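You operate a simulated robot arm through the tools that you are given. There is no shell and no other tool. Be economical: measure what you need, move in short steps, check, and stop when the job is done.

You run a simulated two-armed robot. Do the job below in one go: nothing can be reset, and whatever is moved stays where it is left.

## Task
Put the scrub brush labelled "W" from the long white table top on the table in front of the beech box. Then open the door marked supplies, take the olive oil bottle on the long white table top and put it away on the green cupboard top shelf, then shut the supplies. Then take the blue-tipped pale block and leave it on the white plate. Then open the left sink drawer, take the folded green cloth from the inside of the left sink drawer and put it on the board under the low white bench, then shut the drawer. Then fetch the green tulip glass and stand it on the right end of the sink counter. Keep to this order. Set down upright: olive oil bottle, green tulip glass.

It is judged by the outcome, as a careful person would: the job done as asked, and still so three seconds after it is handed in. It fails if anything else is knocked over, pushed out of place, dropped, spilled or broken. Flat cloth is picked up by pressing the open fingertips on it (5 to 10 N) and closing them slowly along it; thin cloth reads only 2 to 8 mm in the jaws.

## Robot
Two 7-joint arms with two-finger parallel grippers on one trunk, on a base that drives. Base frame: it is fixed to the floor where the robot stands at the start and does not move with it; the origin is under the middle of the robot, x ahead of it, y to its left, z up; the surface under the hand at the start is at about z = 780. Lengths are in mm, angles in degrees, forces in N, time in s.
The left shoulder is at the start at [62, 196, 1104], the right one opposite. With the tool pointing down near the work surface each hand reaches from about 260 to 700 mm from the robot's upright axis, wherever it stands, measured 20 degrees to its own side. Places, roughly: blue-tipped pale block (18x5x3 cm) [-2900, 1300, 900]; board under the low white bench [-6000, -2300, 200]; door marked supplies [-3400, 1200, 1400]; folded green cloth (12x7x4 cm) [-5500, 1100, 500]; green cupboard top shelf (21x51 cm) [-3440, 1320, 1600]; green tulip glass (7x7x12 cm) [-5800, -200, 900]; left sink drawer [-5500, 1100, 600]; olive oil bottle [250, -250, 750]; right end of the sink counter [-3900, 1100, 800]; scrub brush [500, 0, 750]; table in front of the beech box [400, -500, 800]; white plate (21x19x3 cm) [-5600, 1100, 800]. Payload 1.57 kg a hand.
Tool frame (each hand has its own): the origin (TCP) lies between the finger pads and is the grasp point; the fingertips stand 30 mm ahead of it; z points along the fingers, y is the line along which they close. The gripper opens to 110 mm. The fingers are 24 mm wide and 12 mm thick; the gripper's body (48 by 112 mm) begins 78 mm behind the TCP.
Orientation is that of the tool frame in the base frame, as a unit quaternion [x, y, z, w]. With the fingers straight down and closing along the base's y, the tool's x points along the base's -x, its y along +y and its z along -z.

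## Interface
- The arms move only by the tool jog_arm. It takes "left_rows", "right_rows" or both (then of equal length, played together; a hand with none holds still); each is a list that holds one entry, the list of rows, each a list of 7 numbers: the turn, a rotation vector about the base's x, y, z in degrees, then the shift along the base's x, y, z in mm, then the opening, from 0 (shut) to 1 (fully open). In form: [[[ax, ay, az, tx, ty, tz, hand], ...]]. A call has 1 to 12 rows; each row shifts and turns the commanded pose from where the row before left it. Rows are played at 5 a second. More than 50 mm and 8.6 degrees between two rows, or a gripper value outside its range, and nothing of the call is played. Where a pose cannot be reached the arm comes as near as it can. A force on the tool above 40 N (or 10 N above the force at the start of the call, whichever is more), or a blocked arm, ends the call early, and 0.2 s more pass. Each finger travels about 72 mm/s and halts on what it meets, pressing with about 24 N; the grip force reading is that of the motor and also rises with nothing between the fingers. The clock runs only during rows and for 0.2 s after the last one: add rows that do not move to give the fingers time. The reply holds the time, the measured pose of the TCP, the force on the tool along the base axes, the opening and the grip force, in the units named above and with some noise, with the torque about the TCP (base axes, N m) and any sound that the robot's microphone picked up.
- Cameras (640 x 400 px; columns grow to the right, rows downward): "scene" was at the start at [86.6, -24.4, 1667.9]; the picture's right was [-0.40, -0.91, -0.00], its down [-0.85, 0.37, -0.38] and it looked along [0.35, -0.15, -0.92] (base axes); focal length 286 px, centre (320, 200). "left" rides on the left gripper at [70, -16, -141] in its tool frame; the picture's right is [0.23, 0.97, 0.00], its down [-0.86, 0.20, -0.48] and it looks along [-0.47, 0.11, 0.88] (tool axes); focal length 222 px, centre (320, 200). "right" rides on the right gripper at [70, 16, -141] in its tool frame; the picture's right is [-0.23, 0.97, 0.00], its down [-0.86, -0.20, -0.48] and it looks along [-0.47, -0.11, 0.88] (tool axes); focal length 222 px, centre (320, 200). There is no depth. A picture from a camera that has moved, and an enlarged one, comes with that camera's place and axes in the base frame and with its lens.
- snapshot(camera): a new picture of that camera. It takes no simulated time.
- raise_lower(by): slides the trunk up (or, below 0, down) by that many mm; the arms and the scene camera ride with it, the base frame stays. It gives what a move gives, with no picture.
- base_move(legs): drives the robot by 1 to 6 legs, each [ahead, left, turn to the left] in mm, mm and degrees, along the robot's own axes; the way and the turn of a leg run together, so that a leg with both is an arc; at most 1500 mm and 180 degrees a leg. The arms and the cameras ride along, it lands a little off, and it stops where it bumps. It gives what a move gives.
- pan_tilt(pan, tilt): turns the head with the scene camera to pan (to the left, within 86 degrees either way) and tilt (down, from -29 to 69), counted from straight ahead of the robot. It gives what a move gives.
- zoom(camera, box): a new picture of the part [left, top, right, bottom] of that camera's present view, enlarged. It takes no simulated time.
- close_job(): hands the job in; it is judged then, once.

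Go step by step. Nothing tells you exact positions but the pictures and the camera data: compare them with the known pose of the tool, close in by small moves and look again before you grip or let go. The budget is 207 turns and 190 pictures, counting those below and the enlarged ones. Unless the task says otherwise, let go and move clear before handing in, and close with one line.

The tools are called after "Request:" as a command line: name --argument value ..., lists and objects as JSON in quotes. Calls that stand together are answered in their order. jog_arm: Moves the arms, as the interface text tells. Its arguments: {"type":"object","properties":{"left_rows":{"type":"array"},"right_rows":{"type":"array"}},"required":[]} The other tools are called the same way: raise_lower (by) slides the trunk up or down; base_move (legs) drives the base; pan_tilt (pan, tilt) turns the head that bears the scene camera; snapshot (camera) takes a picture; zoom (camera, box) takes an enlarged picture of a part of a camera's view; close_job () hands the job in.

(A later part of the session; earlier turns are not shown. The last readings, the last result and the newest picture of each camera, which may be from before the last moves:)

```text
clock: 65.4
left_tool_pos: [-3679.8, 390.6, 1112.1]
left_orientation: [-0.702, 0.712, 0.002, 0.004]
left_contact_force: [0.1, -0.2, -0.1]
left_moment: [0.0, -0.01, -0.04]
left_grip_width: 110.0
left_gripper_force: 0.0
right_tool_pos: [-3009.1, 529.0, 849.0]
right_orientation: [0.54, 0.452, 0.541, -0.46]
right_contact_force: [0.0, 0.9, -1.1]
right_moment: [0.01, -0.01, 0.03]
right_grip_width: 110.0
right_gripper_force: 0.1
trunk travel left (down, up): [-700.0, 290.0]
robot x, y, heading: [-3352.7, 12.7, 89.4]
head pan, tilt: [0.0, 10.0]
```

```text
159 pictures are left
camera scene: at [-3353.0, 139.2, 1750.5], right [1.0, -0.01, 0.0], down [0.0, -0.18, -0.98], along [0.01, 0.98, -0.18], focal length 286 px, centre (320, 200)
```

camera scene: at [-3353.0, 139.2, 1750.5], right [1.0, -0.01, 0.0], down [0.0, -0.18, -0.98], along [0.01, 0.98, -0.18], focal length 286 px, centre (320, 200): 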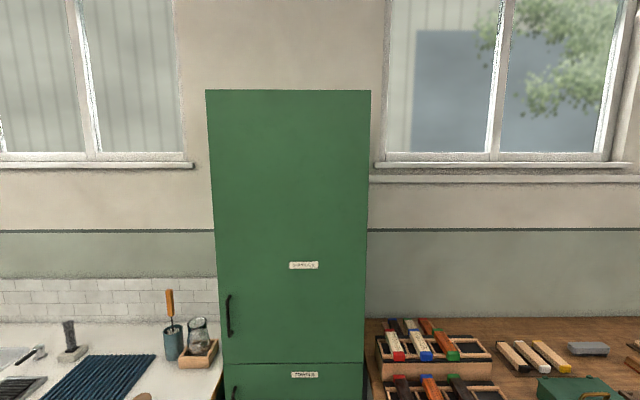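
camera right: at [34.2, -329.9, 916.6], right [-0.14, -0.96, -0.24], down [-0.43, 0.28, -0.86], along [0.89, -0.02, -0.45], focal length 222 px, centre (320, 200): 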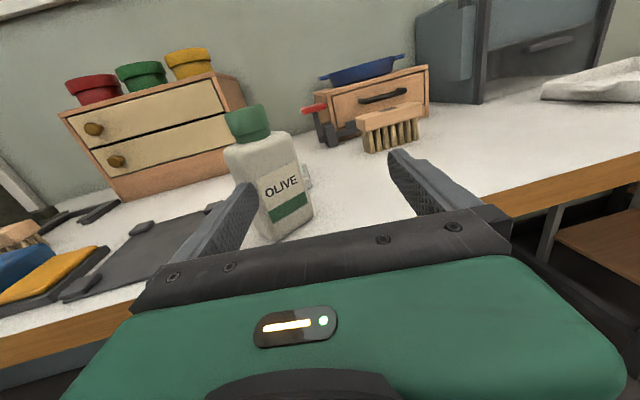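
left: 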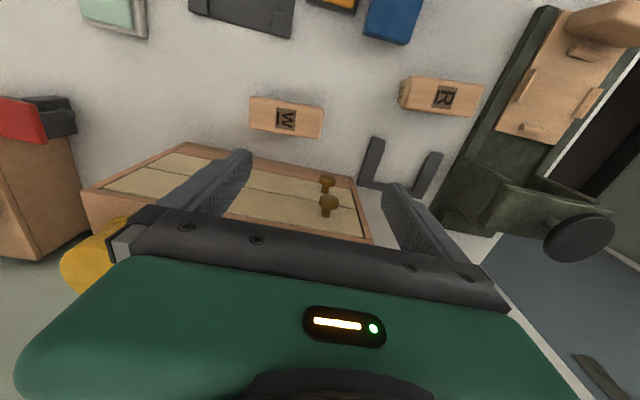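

Request:
zoom --camera "scene" --box '[200, 230, 400, 400]'

Request:
pan_tilt --pan 0 --tilt 40

Request:
snapshot --camera "scene"

```text
2.35 times, centred on (300, 315) of scene
camera zoom: at [-3353.0, 139.2, 1750.5], right [1.0, -0.01, 0.0], down [0.0, -0.18, -0.98], along [0.01, 0.98, -0.18], focal length 673 px, centre (367, -71)
```

zoom: 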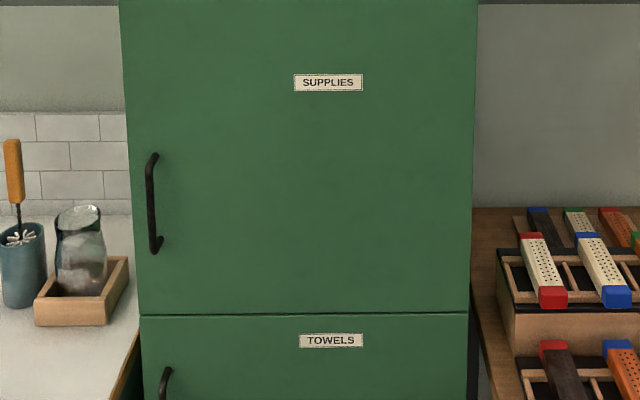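

```text
clock: 66.3
left_tool_pos: [-3679.9, 390.0, 1112.4]
left_orientation: [-0.702, 0.712, 0.001, 0.002]
left_contact_force: [-1.3, 0.9, -0.1]
left_moment: [0.03, 0.01, 0.02]
left_grip_width: 110.0
left_gripper_force: 0.0
right_tool_pos: [-3008.2, 530.6, 848.7]
right_orientation: [0.539, 0.452, 0.541, -0.461]
right_contact_force: [0.2, 0.1, 0.2]
right_moment: [0.0, 0.03, 0.0]
right_grip_width: 110.0
right_gripper_force: 0.1
trunk travel left (down, up): [-700.0, 290.0]
robot x, y, heading: [-3353.7, 10.5, 89.1]
head pan, tilt: [0.0, 40.0]
```

```text
157 pictures are left
camera scene: at [-3353.0, 131.1, 1702.9], right [1.0, -0.01, 0.0], down [-0.01, -0.64, -0.77], along [0.01, 0.77, -0.64], focal length 286 px, centre (320, 200)
```

scene: 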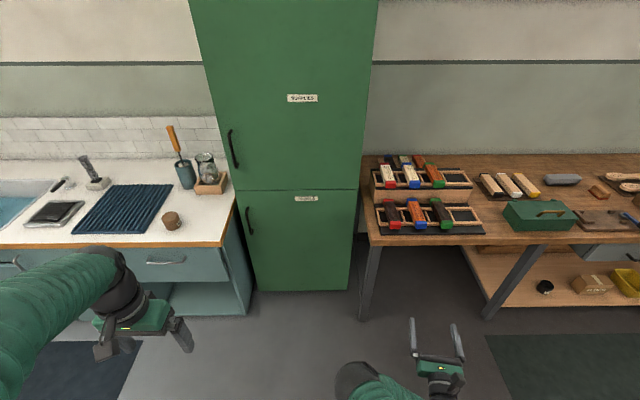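

The supplies door has its pull on the left at about (-3672, 1085, 1145) and is hinged on the right. I'll raise and straighten the right hand, then stand to the left so that it can reach the pull.

Request:
jog_arm --right_rows '[[[0, 0, 4.4, 0, 0, 45, 1], [0, 0, 4.4, 0, 0, 45, 1], [0, 0, 0, 0, 0, 45, 1], [0, 0, 0, 0, 0, 45, 1], [0, 0, 0, 0, 0, 45, 1], [0, 0, 0, 0, 0, 45, 1], [0, 0, 0, 0, 0, 25, 1], [0, 0, 0, 0, 0, 0, 1]]]'

Request:
base_move --legs '[[0, 580, 0], [280, 0, 0.7]]'

Request:
pan_tilt --pan -25 --tilt 30

Request:
snapshot --camera "scene"

Request:
snapshot --camera "right"

```text
clock: 67.4
left_tool_pos: [-3678.8, 389.5, 1111.2]
left_orientation: [-0.703, 0.711, 0.002, 0.004]
left_contact_force: [-0.6, -0.8, -0.6]
left_moment: [0.03, 0.0, 0.01]
left_grip_width: 109.9
left_gripper_force: 0.0
right_tool_pos: [-2932.1, 492.2, 1024.5]
right_orientation: [0.543, 0.462, 0.542, -0.445]
right_contact_force: [-1.5, -0.3, -0.2]
right_moment: [-0.01, 0.0, -0.02]
right_grip_width: 110.3
right_gripper_force: 0.0
trunk travel left (down, up): [-700.0, 290.0]
robot x, y, heading: [-3353.1, 14.0, 89.5]
head pan, tilt: [0.0, 40.0]
stopped in row 5 (right hand): the arm was blocked; the commanded pose is now the measured one
```

```text
clock: 72.2
left_tool_pos: [-4259.8, 670.6, 1114.3]
left_orientation: [-0.707, 0.707, 0.002, 0.004]
left_contact_force: [0.2, -0.1, 0.4]
left_moment: [0.03, 0.01, -0.01]
left_grip_width: 110.1
left_gripper_force: 0.1
right_tool_pos: [-3512.9, 785.6, 1027.8]
right_orientation: [0.541, 0.46, 0.54, -0.452]
right_contact_force: [1.1, -1.3, -0.3]
right_moment: [0.0, 0.0, 0.0]
right_grip_width: 109.9
right_gripper_force: 0.1
trunk travel left (down, up): [-700.0, 290.0]
robot x, y, heading: [-3927.1, 295.7, 90.1]
head pan, tilt: [0.0, 40.0]
```

```text
clock: 73.1
left_tool_pos: [-4259.9, 672.7, 1112.8]
left_orientation: [0.707, -0.707, -0.003, -0.004]
left_contact_force: [-0.2, 0.1, -1.1]
left_moment: [0.0, -0.01, 0.0]
left_grip_width: 109.9
left_gripper_force: 0.1
right_tool_pos: [-3511.3, 785.1, 1027.2]
right_orientation: [0.542, 0.459, 0.541, -0.451]
right_contact_force: [0.0, 0.2, 0.4]
right_moment: [-0.01, 0.01, -0.03]
right_grip_width: 110.0
right_gripper_force: 0.1
trunk travel left (down, up): [-700.0, 290.0]
robot x, y, heading: [-3933.6, 300.7, 89.8]
head pan, tilt: [-25.0, 30.0]
```

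```text
156 pictures are left
camera scene: at [-3891.7, 416.0, 1718.0], right [0.91, -0.42, 0.0], down [-0.21, -0.46, -0.86], along [0.37, 0.78, -0.5], focal length 286 px, centre (320, 200)
```

scene: 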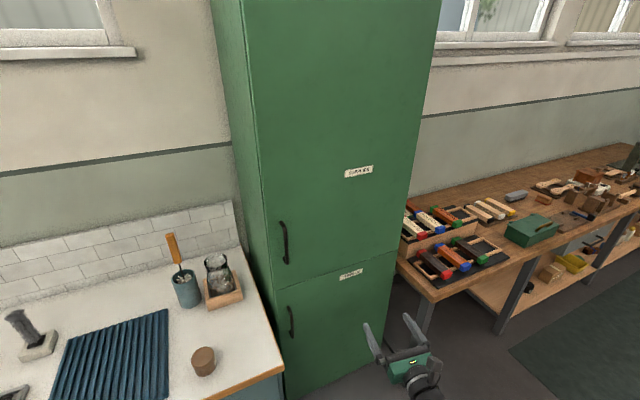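

```text
155 pictures are left
camera right: at [-3519.5, 644.5, 1099.1], right [0.96, -0.17, -0.22], down [-0.27, -0.44, -0.85], along [0.05, 0.88, -0.47], focal length 222 px, centre (320, 200)
```

right: 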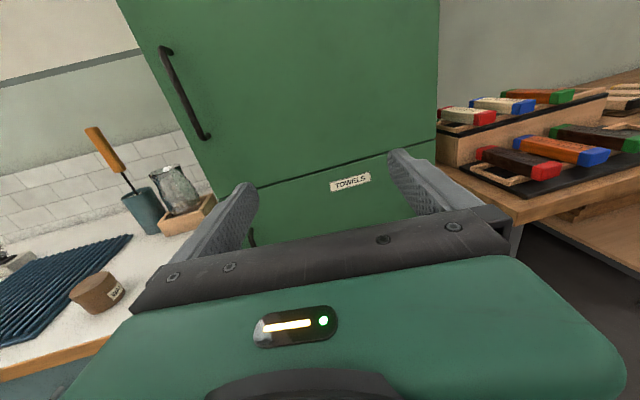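

The pull is at about (-3685, 1136, 1127). I'll bring the hand forward and inward to straighten it, then see.

Request:
jog_arm --right_rows '[[[0, 0, 0, -20, 20, 0, 1], [0, 0, 2, -20, 20, 10, 1], [0, 0, 3, -25, 20, 20, 1], [0, 0, 3, -25, 15, 20, 1], [0, 0, 1.5, -25, 10, 20, 1], [0, 0, 0, -25, 0, 15, 1], [0, 0, 0, -20, 0, 15, 1], [0, 0, 0, 0, 0, 0, 1]]]'

```text
clock: 73.8
left_tool_pos: [-4260.4, 670.8, 1113.7]
left_orientation: [-0.707, 0.707, 0.003, 0.003]
left_contact_force: [-0.4, -0.2, -0.2]
left_moment: [0.02, 0.0, 0.02]
left_grip_width: 109.7
left_gripper_force: 0.1
right_tool_pos: [-3480.4, 791.4, 1040.5]
right_orientation: [0.57, 0.429, 0.568, -0.411]
right_contact_force: [0.4, -0.2, -0.1]
right_moment: [0.01, 0.01, -0.01]
right_grip_width: 110.0
right_gripper_force: 0.0
trunk travel left (down, up): [-700.0, 290.0]
robot x, y, heading: [-3935.1, 300.9, 90.0]
head pan, tilt: [-25.0, 30.0]
stopped in row 3 (right hand): the arm was blocked; the commanded pose is now the measured one
```

Request:
jog_arm --right_rows '[[[0, 0, 0, 0, 25, 0, 1], [0, 0, 0, 0, 30, 0, 1], [0, 0, 0, 0, 30, 0, 1], [0, 0, 0, 0, 30, 0, 1], [0, 0, 0, 0, 0, 0, 1]]]'

Request:
pan_tilt --pan -45 --tilt 60

Request:
snapshot --camera "scene"

```text
clock: 75.0
left_tool_pos: [-4260.7, 671.2, 1113.5]
left_orientation: [0.707, -0.707, -0.003, -0.003]
left_contact_force: [-0.3, -0.1, 0.4]
left_moment: [0.0, -0.01, 0.01]
left_grip_width: 109.7
left_gripper_force: 0.0
right_tool_pos: [-3476.6, 905.3, 1042.2]
right_orientation: [0.57, 0.426, 0.569, -0.412]
right_contact_force: [0.7, -0.2, -0.1]
right_moment: [0.02, -0.01, 0.0]
right_grip_width: 109.9
right_gripper_force: 0.2
trunk travel left (down, up): [-700.0, 290.0]
robot x, y, heading: [-3932.6, 299.6, 89.6]
head pan, tilt: [-25.0, 30.0]
```

```text
clock: 76.0
left_tool_pos: [-4259.1, 672.0, 1113.5]
left_orientation: [0.707, -0.707, -0.003, -0.004]
left_contact_force: [-1.0, 0.2, 0.7]
left_moment: [-0.02, 0.0, 0.01]
left_grip_width: 109.9
left_gripper_force: 0.1
right_tool_pos: [-3475.1, 905.8, 1043.4]
right_orientation: [0.571, 0.424, 0.57, -0.411]
right_contact_force: [-0.8, -0.8, 0.1]
right_moment: [-0.01, -0.01, -0.02]
right_grip_width: 109.9
right_gripper_force: 0.1
trunk travel left (down, up): [-700.0, 290.0]
robot x, y, heading: [-3932.5, 301.8, 89.8]
head pan, tilt: [-45.0, 60.0]
```

```text
154 pictures are left
camera scene: at [-3882.9, 381.3, 1676.4], right [0.71, -0.71, 0.0], down [-0.61, -0.61, -0.5], along [0.35, 0.35, -0.87], focal length 286 px, centre (320, 200)
```

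scene: 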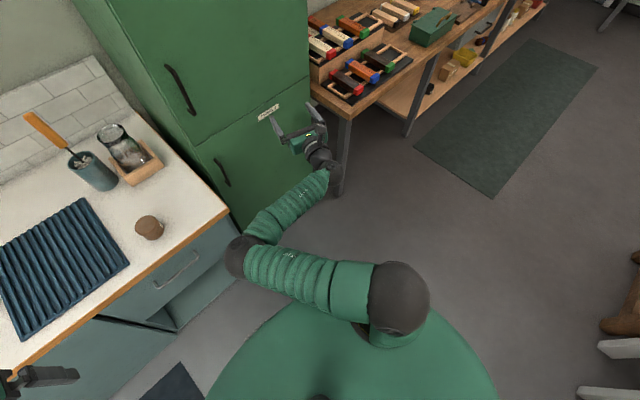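

The right arm's elbow is folded inward, which limits it. I'll try the left hand instead, pitching it level with its camera below.

Request:
jog_arm --left_rows '[[[8.2, 0, 0, 0, 12, 0, 1], [8.2, 0, 0, 0, 12, 0, 1], [8.2, 0, 0, 0, 12, 0, 1], [8.2, 0, 0, 0, 12, 0, 1], [8.2, 0, 0, 0, 12, 0, 1], [8.2, 0, 0, 0, 12, 0, 1], [8.2, 0, 0, 0, 12, 0, 1], [8.2, 0, 0, 0, 12, 0, 1], [8.2, 0, 0, 0, 12, 0, 1], [8.2, 0, 0, 0, 12, 0, 1], [8, 0, 0, 0, 12, 0, 1], [0, 0, 0, 0, 0, 0, 1]]]'

Request:
pan_tilt --pan 40 --tilt 55

Request:
snapshot --camera "scene"

```text
clock: 78.6
left_tool_pos: [-4271.1, 817.3, 1115.7]
left_orientation: [-0.497, 0.498, 0.502, 0.503]
left_contact_force: [-0.3, 0.5, -0.6]
left_moment: [-0.01, 0.0, 0.05]
left_grip_width: 109.7
left_gripper_force: 0.1
left hand out of reach, approached as far as the arm can: row 7, 8
right_tool_pos: [-3474.4, 905.0, 1043.0]
right_orientation: [0.57, 0.423, 0.57, -0.413]
right_contact_force: [-0.2, -0.6, 0.0]
right_moment: [0.0, -0.02, 0.03]
right_grip_width: 109.9
right_gripper_force: 0.1
trunk travel left (down, up): [-700.0, 290.0]
robot x, y, heading: [-3931.5, 301.1, 90.0]
head pan, tilt: [-45.0, 60.0]
```

```text
clock: 80.2
left_tool_pos: [-4270.5, 818.3, 1115.1]
left_orientation: [-0.497, 0.498, 0.502, 0.503]
left_contact_force: [0.3, 0.9, 0.2]
left_moment: [-0.01, -0.01, -0.02]
left_grip_width: 110.2
left_gripper_force: 0.0
right_tool_pos: [-3475.3, 905.0, 1042.5]
right_orientation: [0.571, 0.425, 0.569, -0.412]
right_contact_force: [-0.3, -0.5, 0.1]
right_moment: [0.01, -0.03, 0.03]
right_grip_width: 110.0
right_gripper_force: 0.0
trunk travel left (down, up): [-700.0, 290.0]
robot x, y, heading: [-3925.3, 296.8, 89.8]
head pan, tilt: [40.0, 55.0]
```

```text
153 pictures are left
camera scene: at [-3976.7, 389.7, 1682.1], right [0.77, 0.64, 0.0], down [0.53, -0.63, -0.57], along [-0.37, 0.44, -0.82], focal length 286 px, centre (320, 200)
```

scene: 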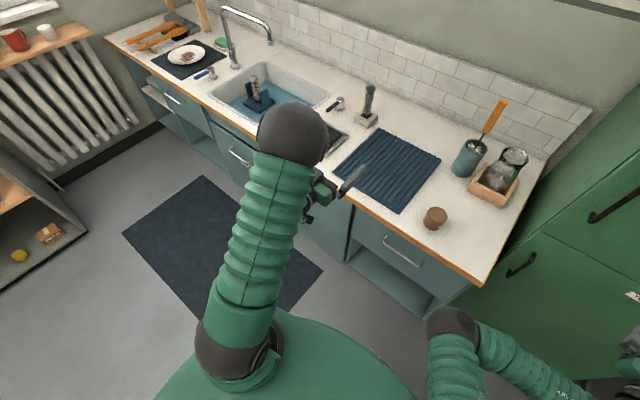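

The left arm takes the level pose well. Before moving closer I fold the right hand back to pointing down, so it clears the bench.

Request:
jog_arm --right_rows '[[[-7.8, 2.3, 0, 0, -5, 5, 1], [-7.8, 2.3, 0, 0, -10, 5, 1], [-7.8, 2.3, 0, 0, -15, 5, 1], [-7.8, 2.3, 0, 0, -15, 5, 1], [-7.8, 2.3, 0, 0, -15, 5, 1], [-7.8, 2.3, 0, 0, -15, 5, 1], [-7.8, 2.3, 0, 0, -15, 5, 1], [-7.8, 2.3, 0, 0, -15, 5, 1], [-7.8, 2.3, 0, 0, -15, 5, 1], [-7.8, 2.3, 0, 0, -15, 5, 1], [-7.8, 2.3, 0, 0, -15, 0, 1], [0, 0, 0, 0, 0, 0, 1]]]'

```text
clock: 82.8
left_tool_pos: [-4268.5, 817.9, 1115.5]
left_orientation: [-0.498, 0.498, 0.502, 0.502]
left_contact_force: [-0.8, 0.3, 0.2]
left_moment: [-0.04, 0.0, 0.01]
left_grip_width: 109.9
left_gripper_force: 0.0
right_tool_pos: [-3484.1, 759.8, 1093.3]
right_orientation: [0.797, 0.604, 0.0, 0.002]
right_contact_force: [-0.9, -0.3, -0.4]
right_moment: [0.01, -0.05, 0.02]
right_grip_width: 110.0
right_gripper_force: 0.1
trunk travel left (down, up): [-700.0, 290.0]
robot x, y, heading: [-3933.2, 299.1, 89.9]
head pan, tilt: [40.0, 55.0]
```

Request:
jog_arm --right_rows '[[[0, 0, -8.4, -5, -8, 0, 1], [0, 0, -8.4, -5, -8, 0, 1], [0, 0, -8.4, -5, -8, 0, 1], [0, 0, -8.4, -5, -8, 0, 1], [0, 0, -8.4, -5, -8, 0, 1], [0, 0, -8.4, -5, -8, 0, 1], [0, 0, -8.4, -5, -8, 0, 1], [0, 0, -8.4, -5, -8, 0, 1], [0, 0, -8.4, -5, -8, 0, 1], [0, 0, -8.4, -5, -8, 0, 1], [0, 0, -8.4, -5, 0, 0, 0.5], [0, 0, -8.4, -5, 0, 0, 0.5]]]'

Request:
jog_arm --right_rows '[[[0, 0, -8.4, 0, 0, 0, 0.5], [0, 0, -8.4, 0, 0, 0, 0.5], [0, 0, -8.4, 0, 0, 0, 0.5], [0, 0, -8.4, 0, 0, 0, 0.5], [0, 0, -8.4, 0, 0, 0, 0.5], [0, 0, -8.4, 0, 0, 0, 0.5], [0, 0, -8.4, 0, 0, 0, 0.5], [0, 0, -4.4, 0, 0, 0, 0.5]]]'

Request:
pan_tilt --pan -20 --tilt 55

Request:
snapshot --camera "scene"

```text
clock: 85.4
left_tool_pos: [-4270.5, 817.5, 1114.5]
left_orientation: [-0.498, 0.498, 0.502, 0.502]
left_contact_force: [0.5, 0.1, -0.4]
left_moment: [-0.01, -0.02, 0.01]
left_grip_width: 110.1
left_gripper_force: 0.0
right_tool_pos: [-3544.7, 679.7, 1092.2]
right_orientation: [0.973, -0.23, -0.001, 0.001]
right_contact_force: [-0.4, 0.2, -0.5]
right_moment: [-0.02, 0.0, 0.03]
right_grip_width: 55.0
right_gripper_force: 0.0
trunk travel left (down, up): [-700.0, 290.0]
robot x, y, heading: [-3928.9, 297.0, 90.0]
head pan, tilt: [40.0, 55.0]
```

```text
clock: 87.2
left_tool_pos: [-4270.2, 817.8, 1115.6]
left_orientation: [-0.497, 0.498, 0.502, 0.502]
left_contact_force: [0.1, -0.1, 0.2]
left_moment: [-0.02, 0.02, 0.01]
left_grip_width: 110.1
left_gripper_force: 0.1
right_tool_pos: [-3543.9, 678.3, 1093.3]
right_orientation: [0.708, -0.706, -0.002, 0.001]
right_contact_force: [0.3, 0.4, -0.4]
right_moment: [0.0, 0.0, 0.03]
right_grip_width: 55.0
right_gripper_force: 0.0
trunk travel left (down, up): [-700.0, 290.0]
robot x, y, heading: [-3934.1, 298.6, 90.1]
head pan, tilt: [40.0, 55.0]
```

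```text
clock: 88.5
left_tool_pos: [-4270.1, 818.5, 1115.2]
left_orientation: [-0.497, 0.498, 0.502, 0.503]
left_contact_force: [0.4, 0.6, -0.2]
left_moment: [0.03, 0.03, 0.03]
left_grip_width: 110.1
left_gripper_force: 0.1
right_tool_pos: [-3543.9, 678.1, 1092.8]
right_orientation: [0.709, -0.705, -0.001, 0.002]
right_contact_force: [0.1, 0.0, 0.4]
right_moment: [0.0, 0.0, -0.03]
right_grip_width: 55.2
right_gripper_force: 0.0
trunk travel left (down, up): [-700.0, 290.0]
robot x, y, heading: [-3930.1, 302.1, 90.0]
head pan, tilt: [-20.0, 55.0]
```

```text
152 pictures are left
camera scene: at [-3905.7, 402.0, 1681.7], right [0.94, -0.34, 0.0], down [-0.28, -0.77, -0.57], along [0.2, 0.54, -0.82], focal length 286 px, centre (320, 200)
```

scene: 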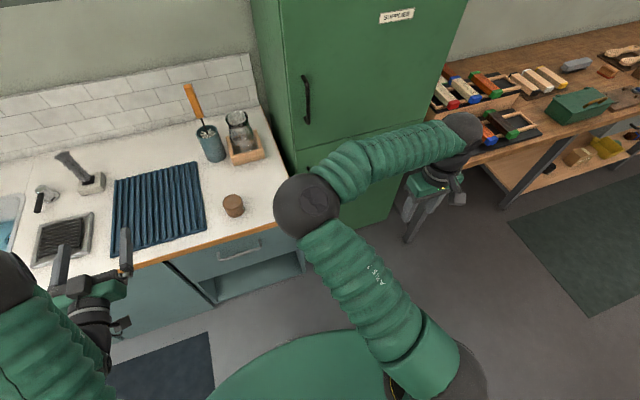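

The left hand is ready; I'll tuck the right hand up a little, extend the left, then shift right so that the left hand faces the pull.

Request:
jog_arm --left_rows '[[[0, 0, 0, 0, 25, 2, 1], [0, 0, 0, 0, 25, 2, 1], [0, 0, 0, 0, 25, 2, 1], [0, 0, 0, 0, 25, 2, 1], [0, 0, 0, 0, 0, 0, 1]]]' --right_rows '[[[0, 0, 0, -20, 0, 20, 0.5], [0, 0, 0, -20, 0, 20, 0.5], [0, 0, 0, -20, 0, 20, 0.5], [0, 0, 0, -20, 0, 10, 0.5], [0, 0, 0, 0, 0, 0, 0.5]]]'

Request:
base_move --legs '[[-100, 0, 0], [0, -585, 0], [120, 0, 0]]'

Request:
pan_tilt --pan 15 --tilt 35

Request:
snapshot --camera "scene"

Request:
snapshot --camera "left"

```text
clock: 89.3
left_tool_pos: [-4271.1, 883.5, 1120.6]
left_orientation: [-0.498, 0.498, 0.502, 0.502]
left_contact_force: [0.1, -0.9, -0.1]
left_moment: [0.01, 0.02, -0.01]
left_grip_width: 109.9
left_gripper_force: 0.1
right_tool_pos: [-3540.9, 647.9, 1144.5]
right_orientation: [-0.642, 0.766, -0.002, -0.001]
right_contact_force: [0.1, 0.6, 0.3]
right_moment: [-0.01, 0.01, 0.0]
right_grip_width: 54.8
right_gripper_force: 0.0
trunk travel left (down, up): [-700.0, 290.0]
robot x, y, heading: [-3933.0, 298.6, 90.1]
head pan, tilt: [-20.0, 55.0]
stopped in row 3 (right hand): the arm was blocked; the commanded pose is now the measured one
```

```text
clock: 94.2
left_tool_pos: [-3694.9, 899.4, 1121.2]
left_orientation: [-0.499, 0.495, 0.504, 0.502]
left_contact_force: [-0.8, 0.1, 0.1]
left_moment: [-0.04, -0.01, -0.01]
left_grip_width: 110.2
left_gripper_force: 0.1
right_tool_pos: [-2964.4, 669.5, 1147.3]
right_orientation: [-0.645, 0.764, -0.001, 0.001]
right_contact_force: [-0.1, 0.9, -0.2]
right_moment: [-0.03, 0.0, -0.02]
right_grip_width: 55.0
right_gripper_force: 0.1
trunk travel left (down, up): [-700.0, 290.0]
robot x, y, heading: [-3347.9, 320.2, 90.2]
head pan, tilt: [-20.0, 55.0]
```

```text
clock: 95.2
left_tool_pos: [-3692.0, 900.0, 1122.8]
left_orientation: [-0.499, 0.496, 0.504, 0.501]
left_contact_force: [-0.5, -0.4, 0.8]
left_moment: [-0.01, 0.02, -0.02]
left_grip_width: 109.9
left_gripper_force: 0.1
right_tool_pos: [-2961.1, 667.6, 1146.7]
right_orientation: [-0.643, 0.766, -0.001, -0.001]
right_contact_force: [0.0, -0.3, 0.9]
right_moment: [0.0, 0.0, 0.01]
right_grip_width: 55.0
right_gripper_force: 0.0
trunk travel left (down, up): [-700.0, 290.0]
robot x, y, heading: [-3345.5, 322.1, 90.4]
head pan, tilt: [15.0, 35.0]
```

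```text
151 pictures are left
camera scene: at [-3372.0, 438.5, 1710.4], right [0.96, 0.26, 0.0], down [0.15, -0.56, -0.82], along [-0.22, 0.79, -0.58], focal length 286 px, centre (320, 200)
```

scene: 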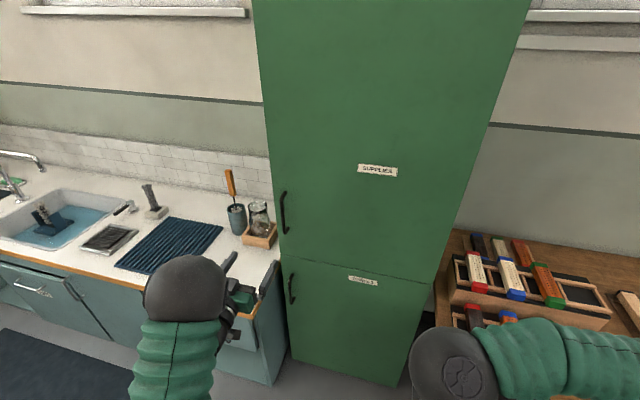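

```text
150 pictures are left
camera left: at [-3675.3, 759.6, 1051.8], right [-0.97, 0.0, -0.23], down [-0.2, -0.49, 0.85], along [-0.11, 0.87, 0.48], focal length 222 px, centre (320, 200)
```

left: 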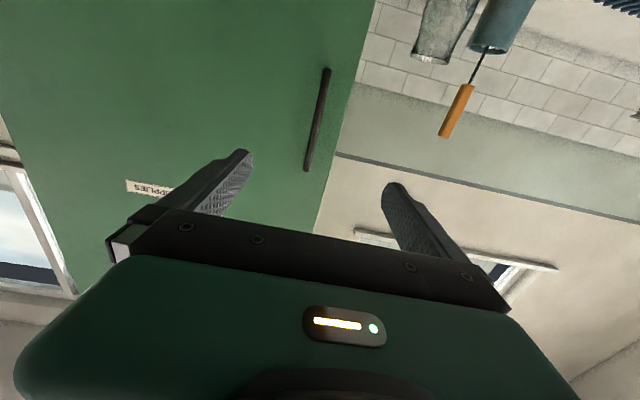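

The pull is centred near (-3685, 1136, 1122). Closing in with the base, then checking.

Request:
base_move --legs '[[120, -6, 0]]'

Request:
snapshot --camera "left"

```text
clock: 96.4
left_tool_pos: [-3688.3, 1018.3, 1122.8]
left_orientation: [-0.499, 0.495, 0.505, 0.502]
left_contact_force: [-0.2, 0.2, 0.4]
left_moment: [0.01, 0.01, -0.02]
left_grip_width: 109.8
left_gripper_force: 0.1
right_tool_pos: [-2958.4, 788.1, 1148.4]
right_orientation: [-0.645, 0.764, 0.0, 0.001]
right_contact_force: [-0.3, -0.9, 0.2]
right_moment: [0.02, 0.02, -0.02]
right_grip_width: 54.9
right_gripper_force: 0.0
trunk travel left (down, up): [-700.0, 290.0]
robot x, y, heading: [-3344.3, 439.8, 90.3]
head pan, tilt: [15.0, 35.0]
```

```text
149 pictures are left
camera left: at [-3671.6, 878.7, 1052.1], right [-0.97, 0.0, -0.23], down [-0.2, -0.49, 0.85], along [-0.12, 0.87, 0.48], focal length 222 px, centre (320, 200)
```

left: 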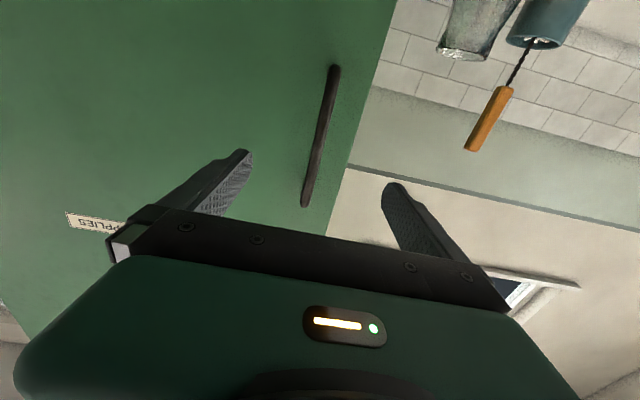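

Request:
jog_arm --left_rows '[[[0, 0, 0, 2, 20, 0, 1], [0, 0, 0, 0, 20, 0, 1], [0, 0, 0, 0, 20, 0, 1], [0, 0, 0, 0, 20, 0, 0.8], [0, 0, 0, 0, 20, 0, 0.7], [0, 0, 0, 0, 5, 0, 0.7], [0, 0, 0, 0, 0, 0, 0.7]]]'

Request:
snapshot --camera "left"

Request:
zoom --camera "scene" --box '[160, 130, 360, 255]'

```text
clock: 98.0
left_tool_pos: [-3685.2, 1122.9, 1122.9]
left_orientation: [-0.499, 0.495, 0.505, 0.501]
left_contact_force: [0.0, -3.2, 0.7]
left_moment: [-0.01, -0.03, -0.14]
left_grip_width: 76.8
left_gripper_force: 0.1
right_tool_pos: [-2956.5, 787.1, 1147.7]
right_orientation: [-0.643, 0.766, 0.001, 0.0]
right_contact_force: [0.0, -0.2, 0.8]
right_moment: [0.01, -0.02, -0.01]
right_grip_width: 55.1
right_gripper_force: 0.1
trunk travel left (down, up): [-700.0, 290.0]
robot x, y, heading: [-3342.8, 442.6, 90.4]
head pan, tilt: [15.0, 35.0]
```

```text
148 pictures are left
camera left: at [-3668.1, 983.9, 1052.0], right [-0.97, 0.0, -0.23], down [-0.2, -0.49, 0.85], along [-0.12, 0.87, 0.48], focal length 222 px, centre (320, 200)
```

left: 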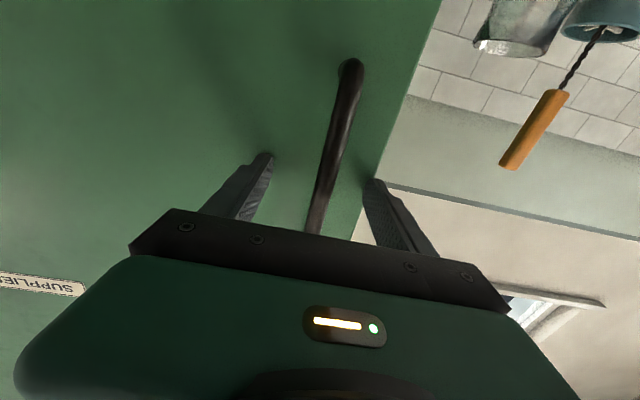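

```text
3.20 times, centred on (260, 192) of scene
camera zoom: at [-3366.6, 558.4, 1710.5], right [0.96, 0.27, 0.0], down [0.15, -0.55, -0.82], along [-0.22, 0.79, -0.57], focal length 915 px, centre (512, 224)
```

zoom: 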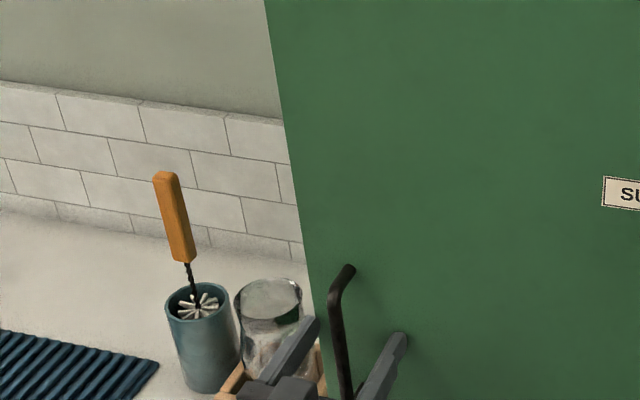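

The fingertips just touch the door face with the bar between them. Backing 4 mm and closing.

Request:
jog_arm --left_rows '[[[0, 0, 0, 0, -4, 0, 0.6], [0, 0, 0, 0, 0, 0, 0.3], [0, 0, 0, 0, 0, 0, 0.1], [0, 0, 0, 0, 0, 0, 0], [0, 0, 0, 0, 0, 0, 0], [0, 0, 0, 0, 0, 0, 0]]]'

```text
clock: 99.4
left_tool_pos: [-3686.0, 1120.5, 1122.9]
left_orientation: [-0.499, 0.495, 0.505, 0.501]
left_contact_force: [-1.3, -0.7, 2.1]
left_moment: [-0.36, -0.02, -0.02]
left_grip_width: 13.0
left_gripper_force: 29.6
right_tool_pos: [-2955.2, 787.6, 1147.1]
right_orientation: [-0.643, 0.766, 0.001, 0.0]
right_contact_force: [-0.3, 0.6, 0.0]
right_moment: [-0.02, 0.02, -0.02]
right_grip_width: 55.2
right_gripper_force: 0.0
trunk travel left (down, up): [-700.0, 290.0]
robot x, y, heading: [-3339.7, 439.6, 90.3]
head pan, tilt: [15.0, 35.0]
```

Bar gripped (13 mm). Pulling along the door's arc.

Request:
jog_arm --left_rows '[[[0, 0, 1, 0.5, -12, 0, 0], [0, 0, 1, 1.5, -15, 0, 0], [0, 0, 1.5, 2.5, -17, 0, 0], [0, 0, 1.5, 3.5, -17, 0, 0], [0, 0, 1.5, 3.5, -17, 0, 0], [0, 0, 1.5, 2.5, -10, 0, 0], [0, 0, 0, 0, 0, 0, 0]]]'

```text
clock: 100.6
left_tool_pos: [-3674.4, 1039.9, 1122.9]
left_orientation: [0.521, -0.48, -0.516, -0.482]
left_contact_force: [25.2, 5.1, -5.9]
left_moment: [-0.87, 0.72, 0.2]
left_grip_width: 13.0
left_gripper_force: 29.4
left hand out of reach, approached as far as the arm can: row 4, 5, 6
right_tool_pos: [-2945.6, 782.5, 1147.0]
right_orientation: [-0.635, 0.773, 0.003, 0.0]
right_contact_force: [0.2, -1.1, -0.2]
right_moment: [0.07, -0.03, 0.0]
right_grip_width: 55.1
right_gripper_force: 0.0
trunk travel left (down, up): [-700.0, 290.0]
robot x, y, heading: [-3343.6, 439.4, 90.3]
head pan, tilt: [15.0, 35.0]
stopped in row 6 (left hand): the force on the tool passed its limit at 44 N (the readings are from after the stop); the commanded pose is now the measured one
```

The door gives (about 9° open). The arm is at its inner reach, so I continue pulling with the base.

Request:
base_move --legs '[[-45, -16, 0]]'

Request:
snapshot --camera "scene"

```text
clock: 101.6
left_tool_pos: [-3662.7, 999.2, 1124.9]
left_orientation: [-0.519, 0.478, 0.52, 0.482]
left_contact_force: [29.5, 10.0, 3.8]
left_moment: [0.84, 0.38, 0.11]
left_grip_width: 13.1
left_gripper_force: 29.8
right_tool_pos: [-2931.5, 742.0, 1146.3]
right_orientation: [-0.639, 0.769, 0.003, -0.001]
right_contact_force: [-0.6, 0.5, 0.7]
right_moment: [0.0, 0.0, -0.02]
right_grip_width: 55.0
right_gripper_force: 0.0
trunk travel left (down, up): [-700.0, 290.0]
robot x, y, heading: [-3325.9, 396.8, 90.7]
head pan, tilt: [15.0, 35.0]
```

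```text
146 pictures are left
camera scene: at [-3339.1, 522.0, 1710.0], right [0.96, 0.26, -0.01], down [0.15, -0.56, -0.82], along [-0.22, 0.79, -0.58], focal length 286 px, centre (320, 200)
```

scene: 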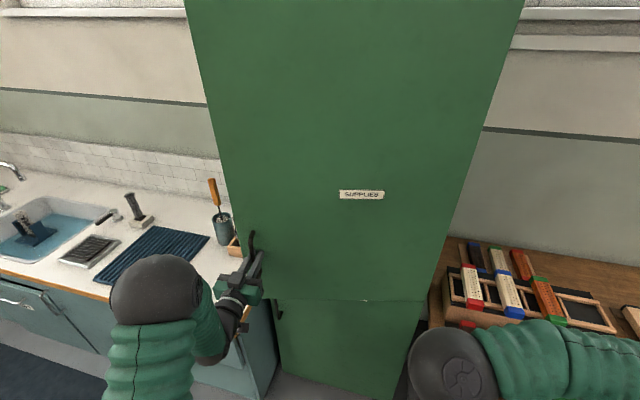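

Request:
base_move --legs '[[-50, -28, 0]]'

Request:
base_move --legs '[[-40, -24, 0]]'

Request:
snapshot --camera "scene"

```text
clock: 102.5
left_tool_pos: [-3642.8, 947.3, 1127.0]
left_orientation: [-0.516, 0.474, 0.519, 0.49]
left_contact_force: [10.8, 4.9, 4.6]
left_moment: [0.83, 0.82, 0.15]
left_grip_width: 13.1
left_gripper_force: 29.5
right_tool_pos: [-2914.7, 689.2, 1149.6]
right_orientation: [-0.637, 0.771, 0.0, 0.003]
right_contact_force: [-0.3, 0.3, -0.1]
right_moment: [-0.01, -0.03, 0.0]
right_grip_width: 54.9
right_gripper_force: 0.1
trunk travel left (down, up): [-700.0, 290.0]
robot x, y, heading: [-3298.5, 346.6, 90.0]
head pan, tilt: [15.0, 35.0]
```

```text
clock: 103.4
left_tool_pos: [-3621.7, 906.5, 1129.8]
left_orientation: [-0.512, 0.471, 0.521, 0.495]
left_contact_force: [-4.8, -0.6, 0.5]
left_moment: [0.78, 0.82, 0.36]
left_grip_width: 13.2
left_gripper_force: 29.5
right_tool_pos: [-2895.2, 647.2, 1152.7]
right_orientation: [-0.637, 0.77, -0.001, 0.006]
right_contact_force: [-1.2, 0.9, 0.4]
right_moment: [-0.06, -0.05, -0.01]
right_grip_width: 55.2
right_gripper_force: 0.0
trunk travel left (down, up): [-700.0, 290.0]
robot x, y, heading: [-3278.0, 307.9, 90.2]
head pan, tilt: [15.0, 35.0]
```

```text
145 pictures are left
camera scene: at [-3314.4, 428.9, 1710.1], right [0.96, 0.26, 0.01], down [0.16, -0.56, -0.82], along [-0.21, 0.79, -0.58], focal length 286 px, centre (320, 200)
```

scene: 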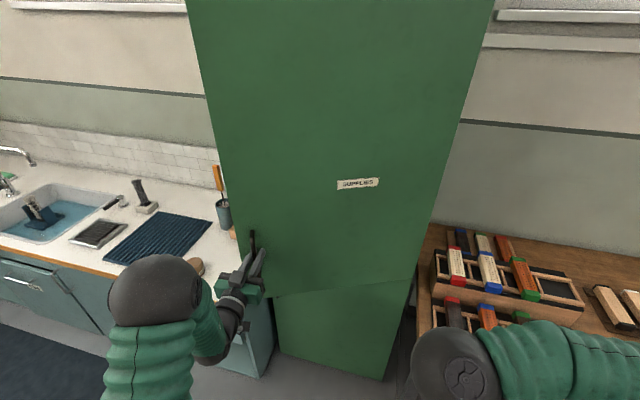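

Request:
base_move --legs '[[-38, -23, 0]]'

Request:
base_move --legs '[[-36, -26, 0]]'

Request:
base_move --legs '[[-34, -28, 0]]'

Request:
snapshot --camera "scene"

```text
clock: 104.5
left_tool_pos: [-3593.8, 859.1, 1132.4]
left_orientation: [-0.514, 0.473, 0.525, 0.487]
left_contact_force: [-11.2, -7.5, -3.5]
left_moment: [0.89, -0.21, -0.17]
left_grip_width: 12.7
left_gripper_force: 30.0
right_tool_pos: [-2860.9, 601.0, 1149.7]
right_orientation: [-0.638, 0.77, 0.005, 0.003]
right_contact_force: [0.5, -0.2, 0.4]
right_moment: [-0.04, 0.03, 0.0]
right_grip_width: 55.0
right_gripper_force: 0.1
trunk travel left (down, up): [-700.0, 290.0]
robot x, y, heading: [-3251.5, 268.6, 90.0]
head pan, tilt: [15.0, 35.0]
stopped in leg 1: the force on the tool passed its limit at 45 N (the readings are from after the stop); the commanded pose is now the measured one
```

```text
clock: 105.7
left_tool_pos: [-3560.7, 819.3, 1133.3]
left_orientation: [-0.515, 0.473, 0.525, 0.486]
left_contact_force: [-5.6, -5.3, 5.7]
left_moment: [-0.98, -0.17, -0.01]
left_grip_width: 12.9
left_gripper_force: 29.5
right_tool_pos: [-2827.6, 564.3, 1149.4]
right_orientation: [-0.638, 0.77, 0.006, 0.003]
right_contact_force: [-0.3, -0.2, 0.1]
right_moment: [0.0, 0.03, 0.01]
right_grip_width: 55.2
right_gripper_force: 0.1
trunk travel left (down, up): [-700.0, 290.0]
robot x, y, heading: [-3223.6, 231.1, 90.2]
head pan, tilt: [15.0, 35.0]
stopped in leg 1: the force on the tool passed its limit at 42 N (the readings are from after the stop); the commanded pose is now the measured one
```

```text
clock: 106.6
left_tool_pos: [-3541.3, 795.8, 1132.5]
left_orientation: [-0.512, 0.473, 0.521, 0.494]
left_contact_force: [14.6, 16.3, 22.1]
left_moment: [0.23, 0.69, 0.04]
left_grip_width: 13.5
left_gripper_force: 30.1
right_tool_pos: [-2816.6, 536.6, 1150.6]
right_orientation: [-0.639, 0.769, 0.001, 0.005]
right_contact_force: [-1.8, 1.0, -0.6]
right_moment: [-0.05, -0.03, 0.03]
right_grip_width: 54.8
right_gripper_force: 0.0
trunk travel left (down, up): [-700.0, 290.0]
robot x, y, heading: [-3201.0, 197.2, 90.5]
head pan, tilt: [15.0, 35.0]
```

```text
144 pictures are left
camera scene: at [-3236.3, 323.4, 1709.5], right [0.96, 0.26, 0.01], down [0.16, -0.56, -0.81], along [-0.21, 0.79, -0.58], focal length 286 px, centre (320, 200)
```

scene: 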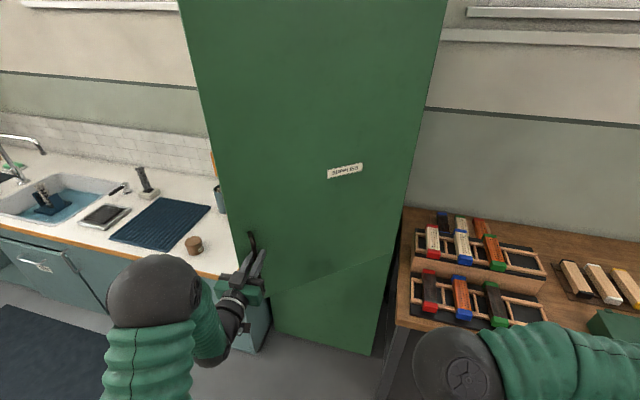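

The door is open about 40°. Releasing the bar and backing away.

Request:
jog_arm --left_rows '[[[0, 0, 0, 0, 0, 0, 0.2], [0, 0, 0, 0, 0, 0, 0.4], [0, 0, 0, 0, 0, 0, 0.5], [0, 0, 0, 0, 0, 0, 0.5]]]'

Request:
base_move --legs '[[-130, 0, 0]]'

Request:
snapshot --camera "scene"

Request:
snapshot --camera "left"

```text
clock: 107.6
left_tool_pos: [-3533.5, 788.2, 1138.5]
left_orientation: [-0.507, 0.472, 0.525, 0.494]
left_contact_force: [-0.2, -0.5, 0.0]
left_moment: [-0.02, -0.02, -0.02]
left_grip_width: 55.1
left_gripper_force: 0.0
right_tool_pos: [-2807.6, 530.7, 1150.0]
right_orientation: [-0.641, 0.768, 0.006, 0.004]
right_contact_force: [0.8, -0.5, 0.2]
right_moment: [0.03, -0.01, 0.02]
right_grip_width: 54.7
right_gripper_force: 0.1
trunk travel left (down, up): [-700.0, 290.0]
robot x, y, heading: [-3200.0, 199.8, 90.3]
head pan, tilt: [15.0, 35.0]
```

```text
clock: 108.9
left_tool_pos: [-3533.2, 662.0, 1137.2]
left_orientation: [-0.508, 0.474, 0.523, 0.493]
left_contact_force: [-0.1, 0.8, -0.4]
left_moment: [0.03, -0.01, 0.01]
left_grip_width: 55.0
left_gripper_force: 0.1
right_tool_pos: [-2806.8, 403.4, 1149.7]
right_orientation: [-0.639, 0.769, 0.004, 0.002]
right_contact_force: [0.7, -0.3, 0.2]
right_moment: [0.01, 0.01, 0.02]
right_grip_width: 55.1
right_gripper_force: 0.1
trunk travel left (down, up): [-700.0, 290.0]
robot x, y, heading: [-3197.2, 71.8, 90.5]
head pan, tilt: [15.0, 35.0]
```

```text
143 pictures are left
camera scene: at [-3221.8, 190.8, 1709.9], right [0.96, 0.26, 0.0], down [0.15, -0.56, -0.82], along [-0.22, 0.79, -0.58], focal length 286 px, centre (320, 200)
```

scene: 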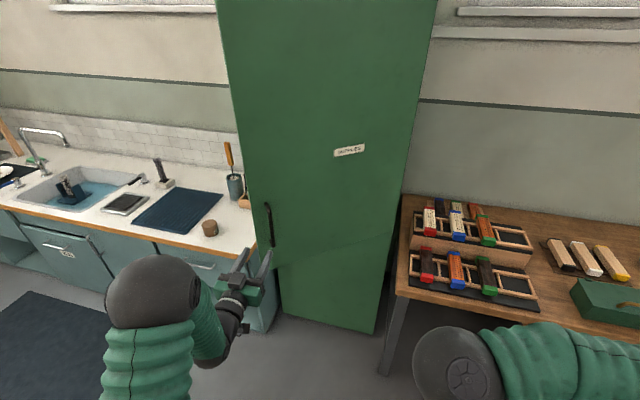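

```text
142 pictures are left
camera left: at [-3506.4, 524.8, 1063.3], right [-0.97, -0.06, -0.23], down [-0.17, -0.52, 0.84], along [-0.17, 0.85, 0.5], focal length 222 px, centre (320, 200)
```

left: 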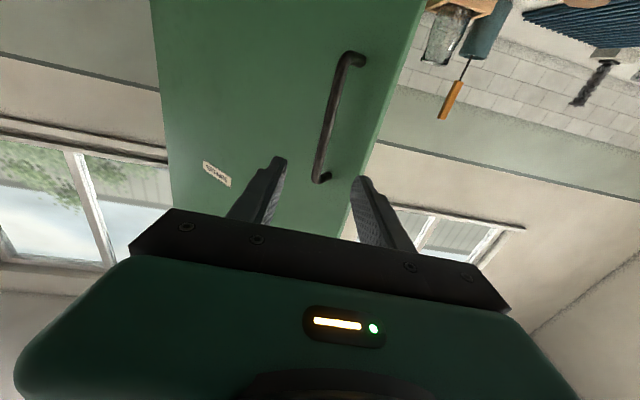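

Door's free edge is at about (-3600, 780). I'll step left, put the left fingers behind that edge, and push it open from inside while stepping right.

Request:
base_move --legs '[[0, 150, -0.5], [230, 0, 0]]'

Request:
snapshot --camera "scene"

Request:
snapshot --camera "left"

```text
clock: 111.6
left_tool_pos: [-3670.8, 890.5, 1141.3]
left_orientation: [-0.505, 0.475, 0.525, 0.494]
left_contact_force: [-17.1, -13.3, -3.4]
left_moment: [-0.26, 0.27, -1.84]
left_grip_width: 45.6
left_gripper_force: 0.1
right_tool_pos: [-2945.3, 623.9, 1148.7]
right_orientation: [-0.635, 0.773, 0.008, 0.003]
right_contact_force: [0.2, 0.5, -0.2]
right_moment: [0.0, 0.04, 0.02]
right_grip_width: 55.3
right_gripper_force: 0.0
trunk travel left (down, up): [-700.0, 290.0]
robot x, y, heading: [-3346.5, 296.4, 90.0]
head pan, tilt: [15.0, 35.0]
```

```text
141 pictures are left
camera scene: at [-3366.5, 414.8, 1710.6], right [0.97, 0.25, 0.0], down [0.14, -0.55, -0.82], along [-0.21, 0.79, -0.57], focal length 286 px, centre (320, 200)
```

scene: 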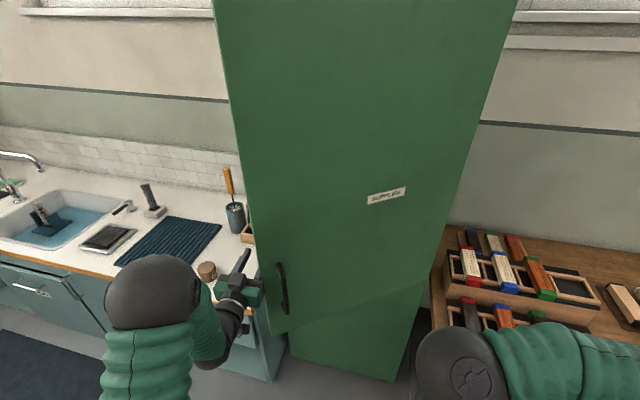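

```text
140 pictures are left
camera left: at [-3646.5, 752.9, 1066.9], right [-0.97, -0.05, -0.23], down [-0.17, -0.52, 0.84], along [-0.16, 0.85, 0.5], focal length 222 px, centre (320, 200)
```

left: 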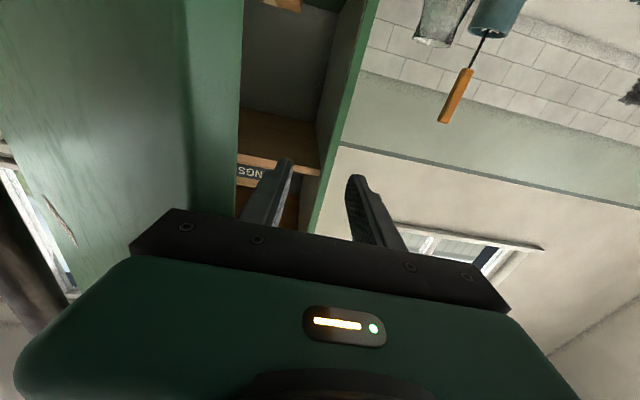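

The inner finger is rubbing on the door's edge. I'll step 30 mm left, go a bit further in, then sweep.

Request:
base_move --legs '[[0, 30, 0], [40, 0, 0]]'

Request:
snapshot --camera "left"

```text
clock: 113.1
left_tool_pos: [-3708.5, 927.9, 1141.4]
left_orientation: [-0.51, 0.47, 0.532, 0.486]
left_contact_force: [0.4, 0.1, -0.1]
left_moment: [-0.02, 0.04, -0.02]
left_grip_width: 54.6
left_gripper_force: 0.1
right_tool_pos: [-2970.5, 666.2, 1147.8]
right_orientation: [-0.636, 0.772, 0.008, 0.001]
right_contact_force: [1.0, 0.3, 0.1]
right_moment: [0.01, -0.01, 0.01]
right_grip_width: 55.1
right_gripper_force: 0.0
trunk travel left (down, up): [-700.0, 290.0]
robot x, y, heading: [-3375.5, 338.5, 89.6]
head pan, tilt: [15.0, 35.0]
stopped in leg 2: the force on the tool passed its limit at 71 N (the readings are from after the stop); the commanded pose is now the measured one
```

```text
139 pictures are left
camera left: at [-3680.4, 790.8, 1067.5], right [-0.97, -0.08, -0.22], down [-0.15, -0.53, 0.84], along [-0.18, 0.85, 0.5], focal length 222 px, centre (320, 200)
```

left: 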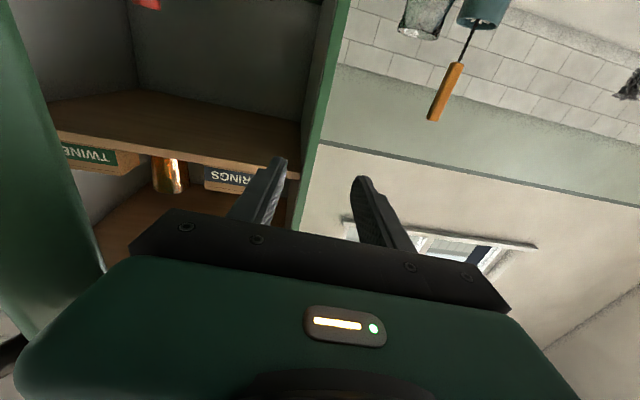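

Request:
snapshot --camera "scene"

```text
138 pictures are left
camera scene: at [-3398.1, 459.8, 1710.2], right [0.97, 0.25, 0.0], down [0.15, -0.56, -0.82], along [-0.21, 0.79, -0.58], focal length 286 px, centre (320, 200)
```

scene: 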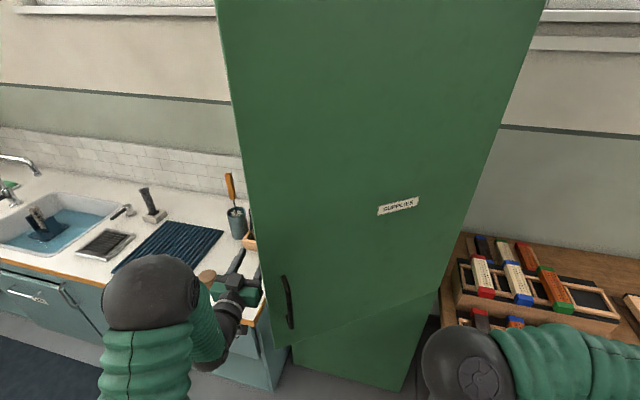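

Request:
base_move --legs '[[-10, -80, 0], [-60, -70, 0]]'

Request:
snapshot --camera "scene"

```text
clock: 114.0
left_tool_pos: [-3680.3, 920.2, 1139.1]
left_orientation: [-0.514, 0.467, 0.537, 0.479]
left_contact_force: [-0.4, -0.4, -0.2]
left_moment: [0.0, -0.01, -0.03]
left_grip_width: 55.1
left_gripper_force: 0.0
right_tool_pos: [-2933.6, 661.8, 1149.4]
right_orientation: [-0.636, 0.772, 0.007, 0.002]
right_contact_force: [-0.6, 0.4, -0.4]
right_moment: [-0.01, -0.07, -0.06]
right_grip_width: 55.2
right_gripper_force: 0.0
trunk travel left (down, up): [-700.0, 290.0]
robot x, y, heading: [-3334.0, 329.4, 89.6]
head pan, tilt: [15.0, 35.0]
stopped in leg 1: the force on the tool passed its limit at 59 N (the readings are from after the stop); the commanded pose is now the measured one
```

```text
137 pictures are left
camera scene: at [-3367.0, 461.4, 1709.5], right [0.97, 0.25, 0.0], down [0.15, -0.56, -0.81], along [-0.21, 0.79, -0.58], focal length 286 px, centre (320, 200)
```

scene: 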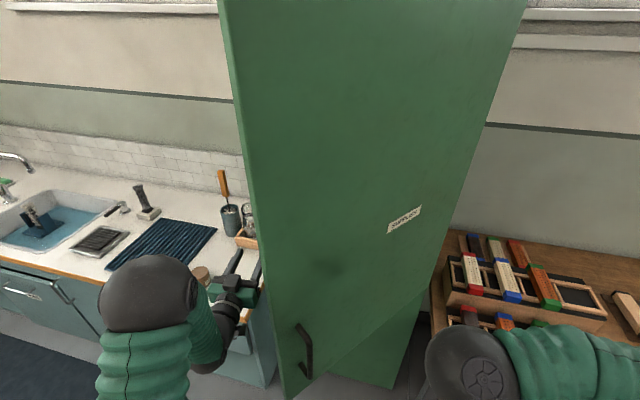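

The door opens in nudges. I'll push more gently with the arm.

Request:
jog_arm --left_rows '[[[0, 0, 0, 10, 0, 0, 0.5], [0, 0, 0, 10, 0, 0, 0.5], [0, 0, 0, 10, 0, 0, 0.5], [0, 0, 0, 10, 0, 0, 0.5], [0, 0, 0, 10, 0, 0, 0.5], [0, 0, 0, 10, 0, 0, 0.5], [0, 0, 0, 10, 0, 0, 0.5], [0, 0, 0, 10, 0, 0, 0.5], [0, 0, 0, 10, 0, 0, 0.5], [0, 0, 0, 10, 0, 0, 0.5], [0, 0, 0, 10, 0, 0, 0.5], [0, 0, 0, 10, 0, 0, 0.5]]]'

Request:
snapshot --camera "scene"

```text
clock: 116.6
left_tool_pos: [-3674.3, 916.0, 1144.3]
left_orientation: [-0.513, 0.467, 0.539, 0.478]
left_contact_force: [-0.1, -0.1, -0.5]
left_moment: [0.0, -0.01, -0.05]
left_grip_width: 55.2
left_gripper_force: 0.1
left hand out of reach, approached as far as the arm can: row 1, 2, 3, 4, 5, 6, 7, 8, 9, 10, 11, 12
right_tool_pos: [-2926.7, 657.0, 1149.0]
right_orientation: [-0.636, 0.772, 0.01, 0.002]
right_contact_force: [-0.2, -0.7, 0.6]
right_moment: [0.02, -0.03, -0.01]
right_grip_width: 55.0
right_gripper_force: 0.2
trunk travel left (down, up): [-700.0, 290.0]
robot x, y, heading: [-3331.2, 331.8, 89.8]
head pan, tilt: [15.0, 35.0]
```

```text
136 pictures are left
camera scene: at [-3357.3, 452.6, 1710.3], right [0.97, 0.25, 0.0], down [0.15, -0.56, -0.82], along [-0.21, 0.79, -0.58], focal length 286 px, centre (320, 200)
```

scene: 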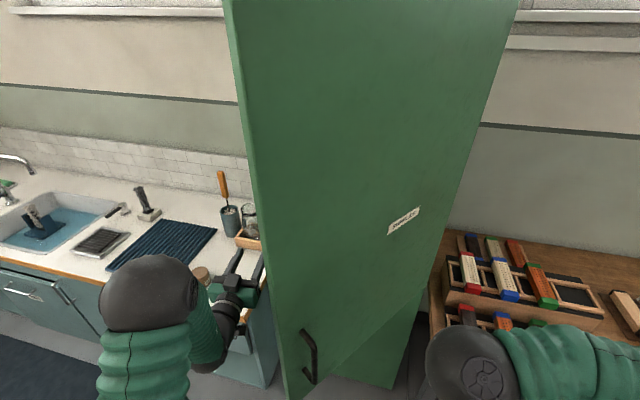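

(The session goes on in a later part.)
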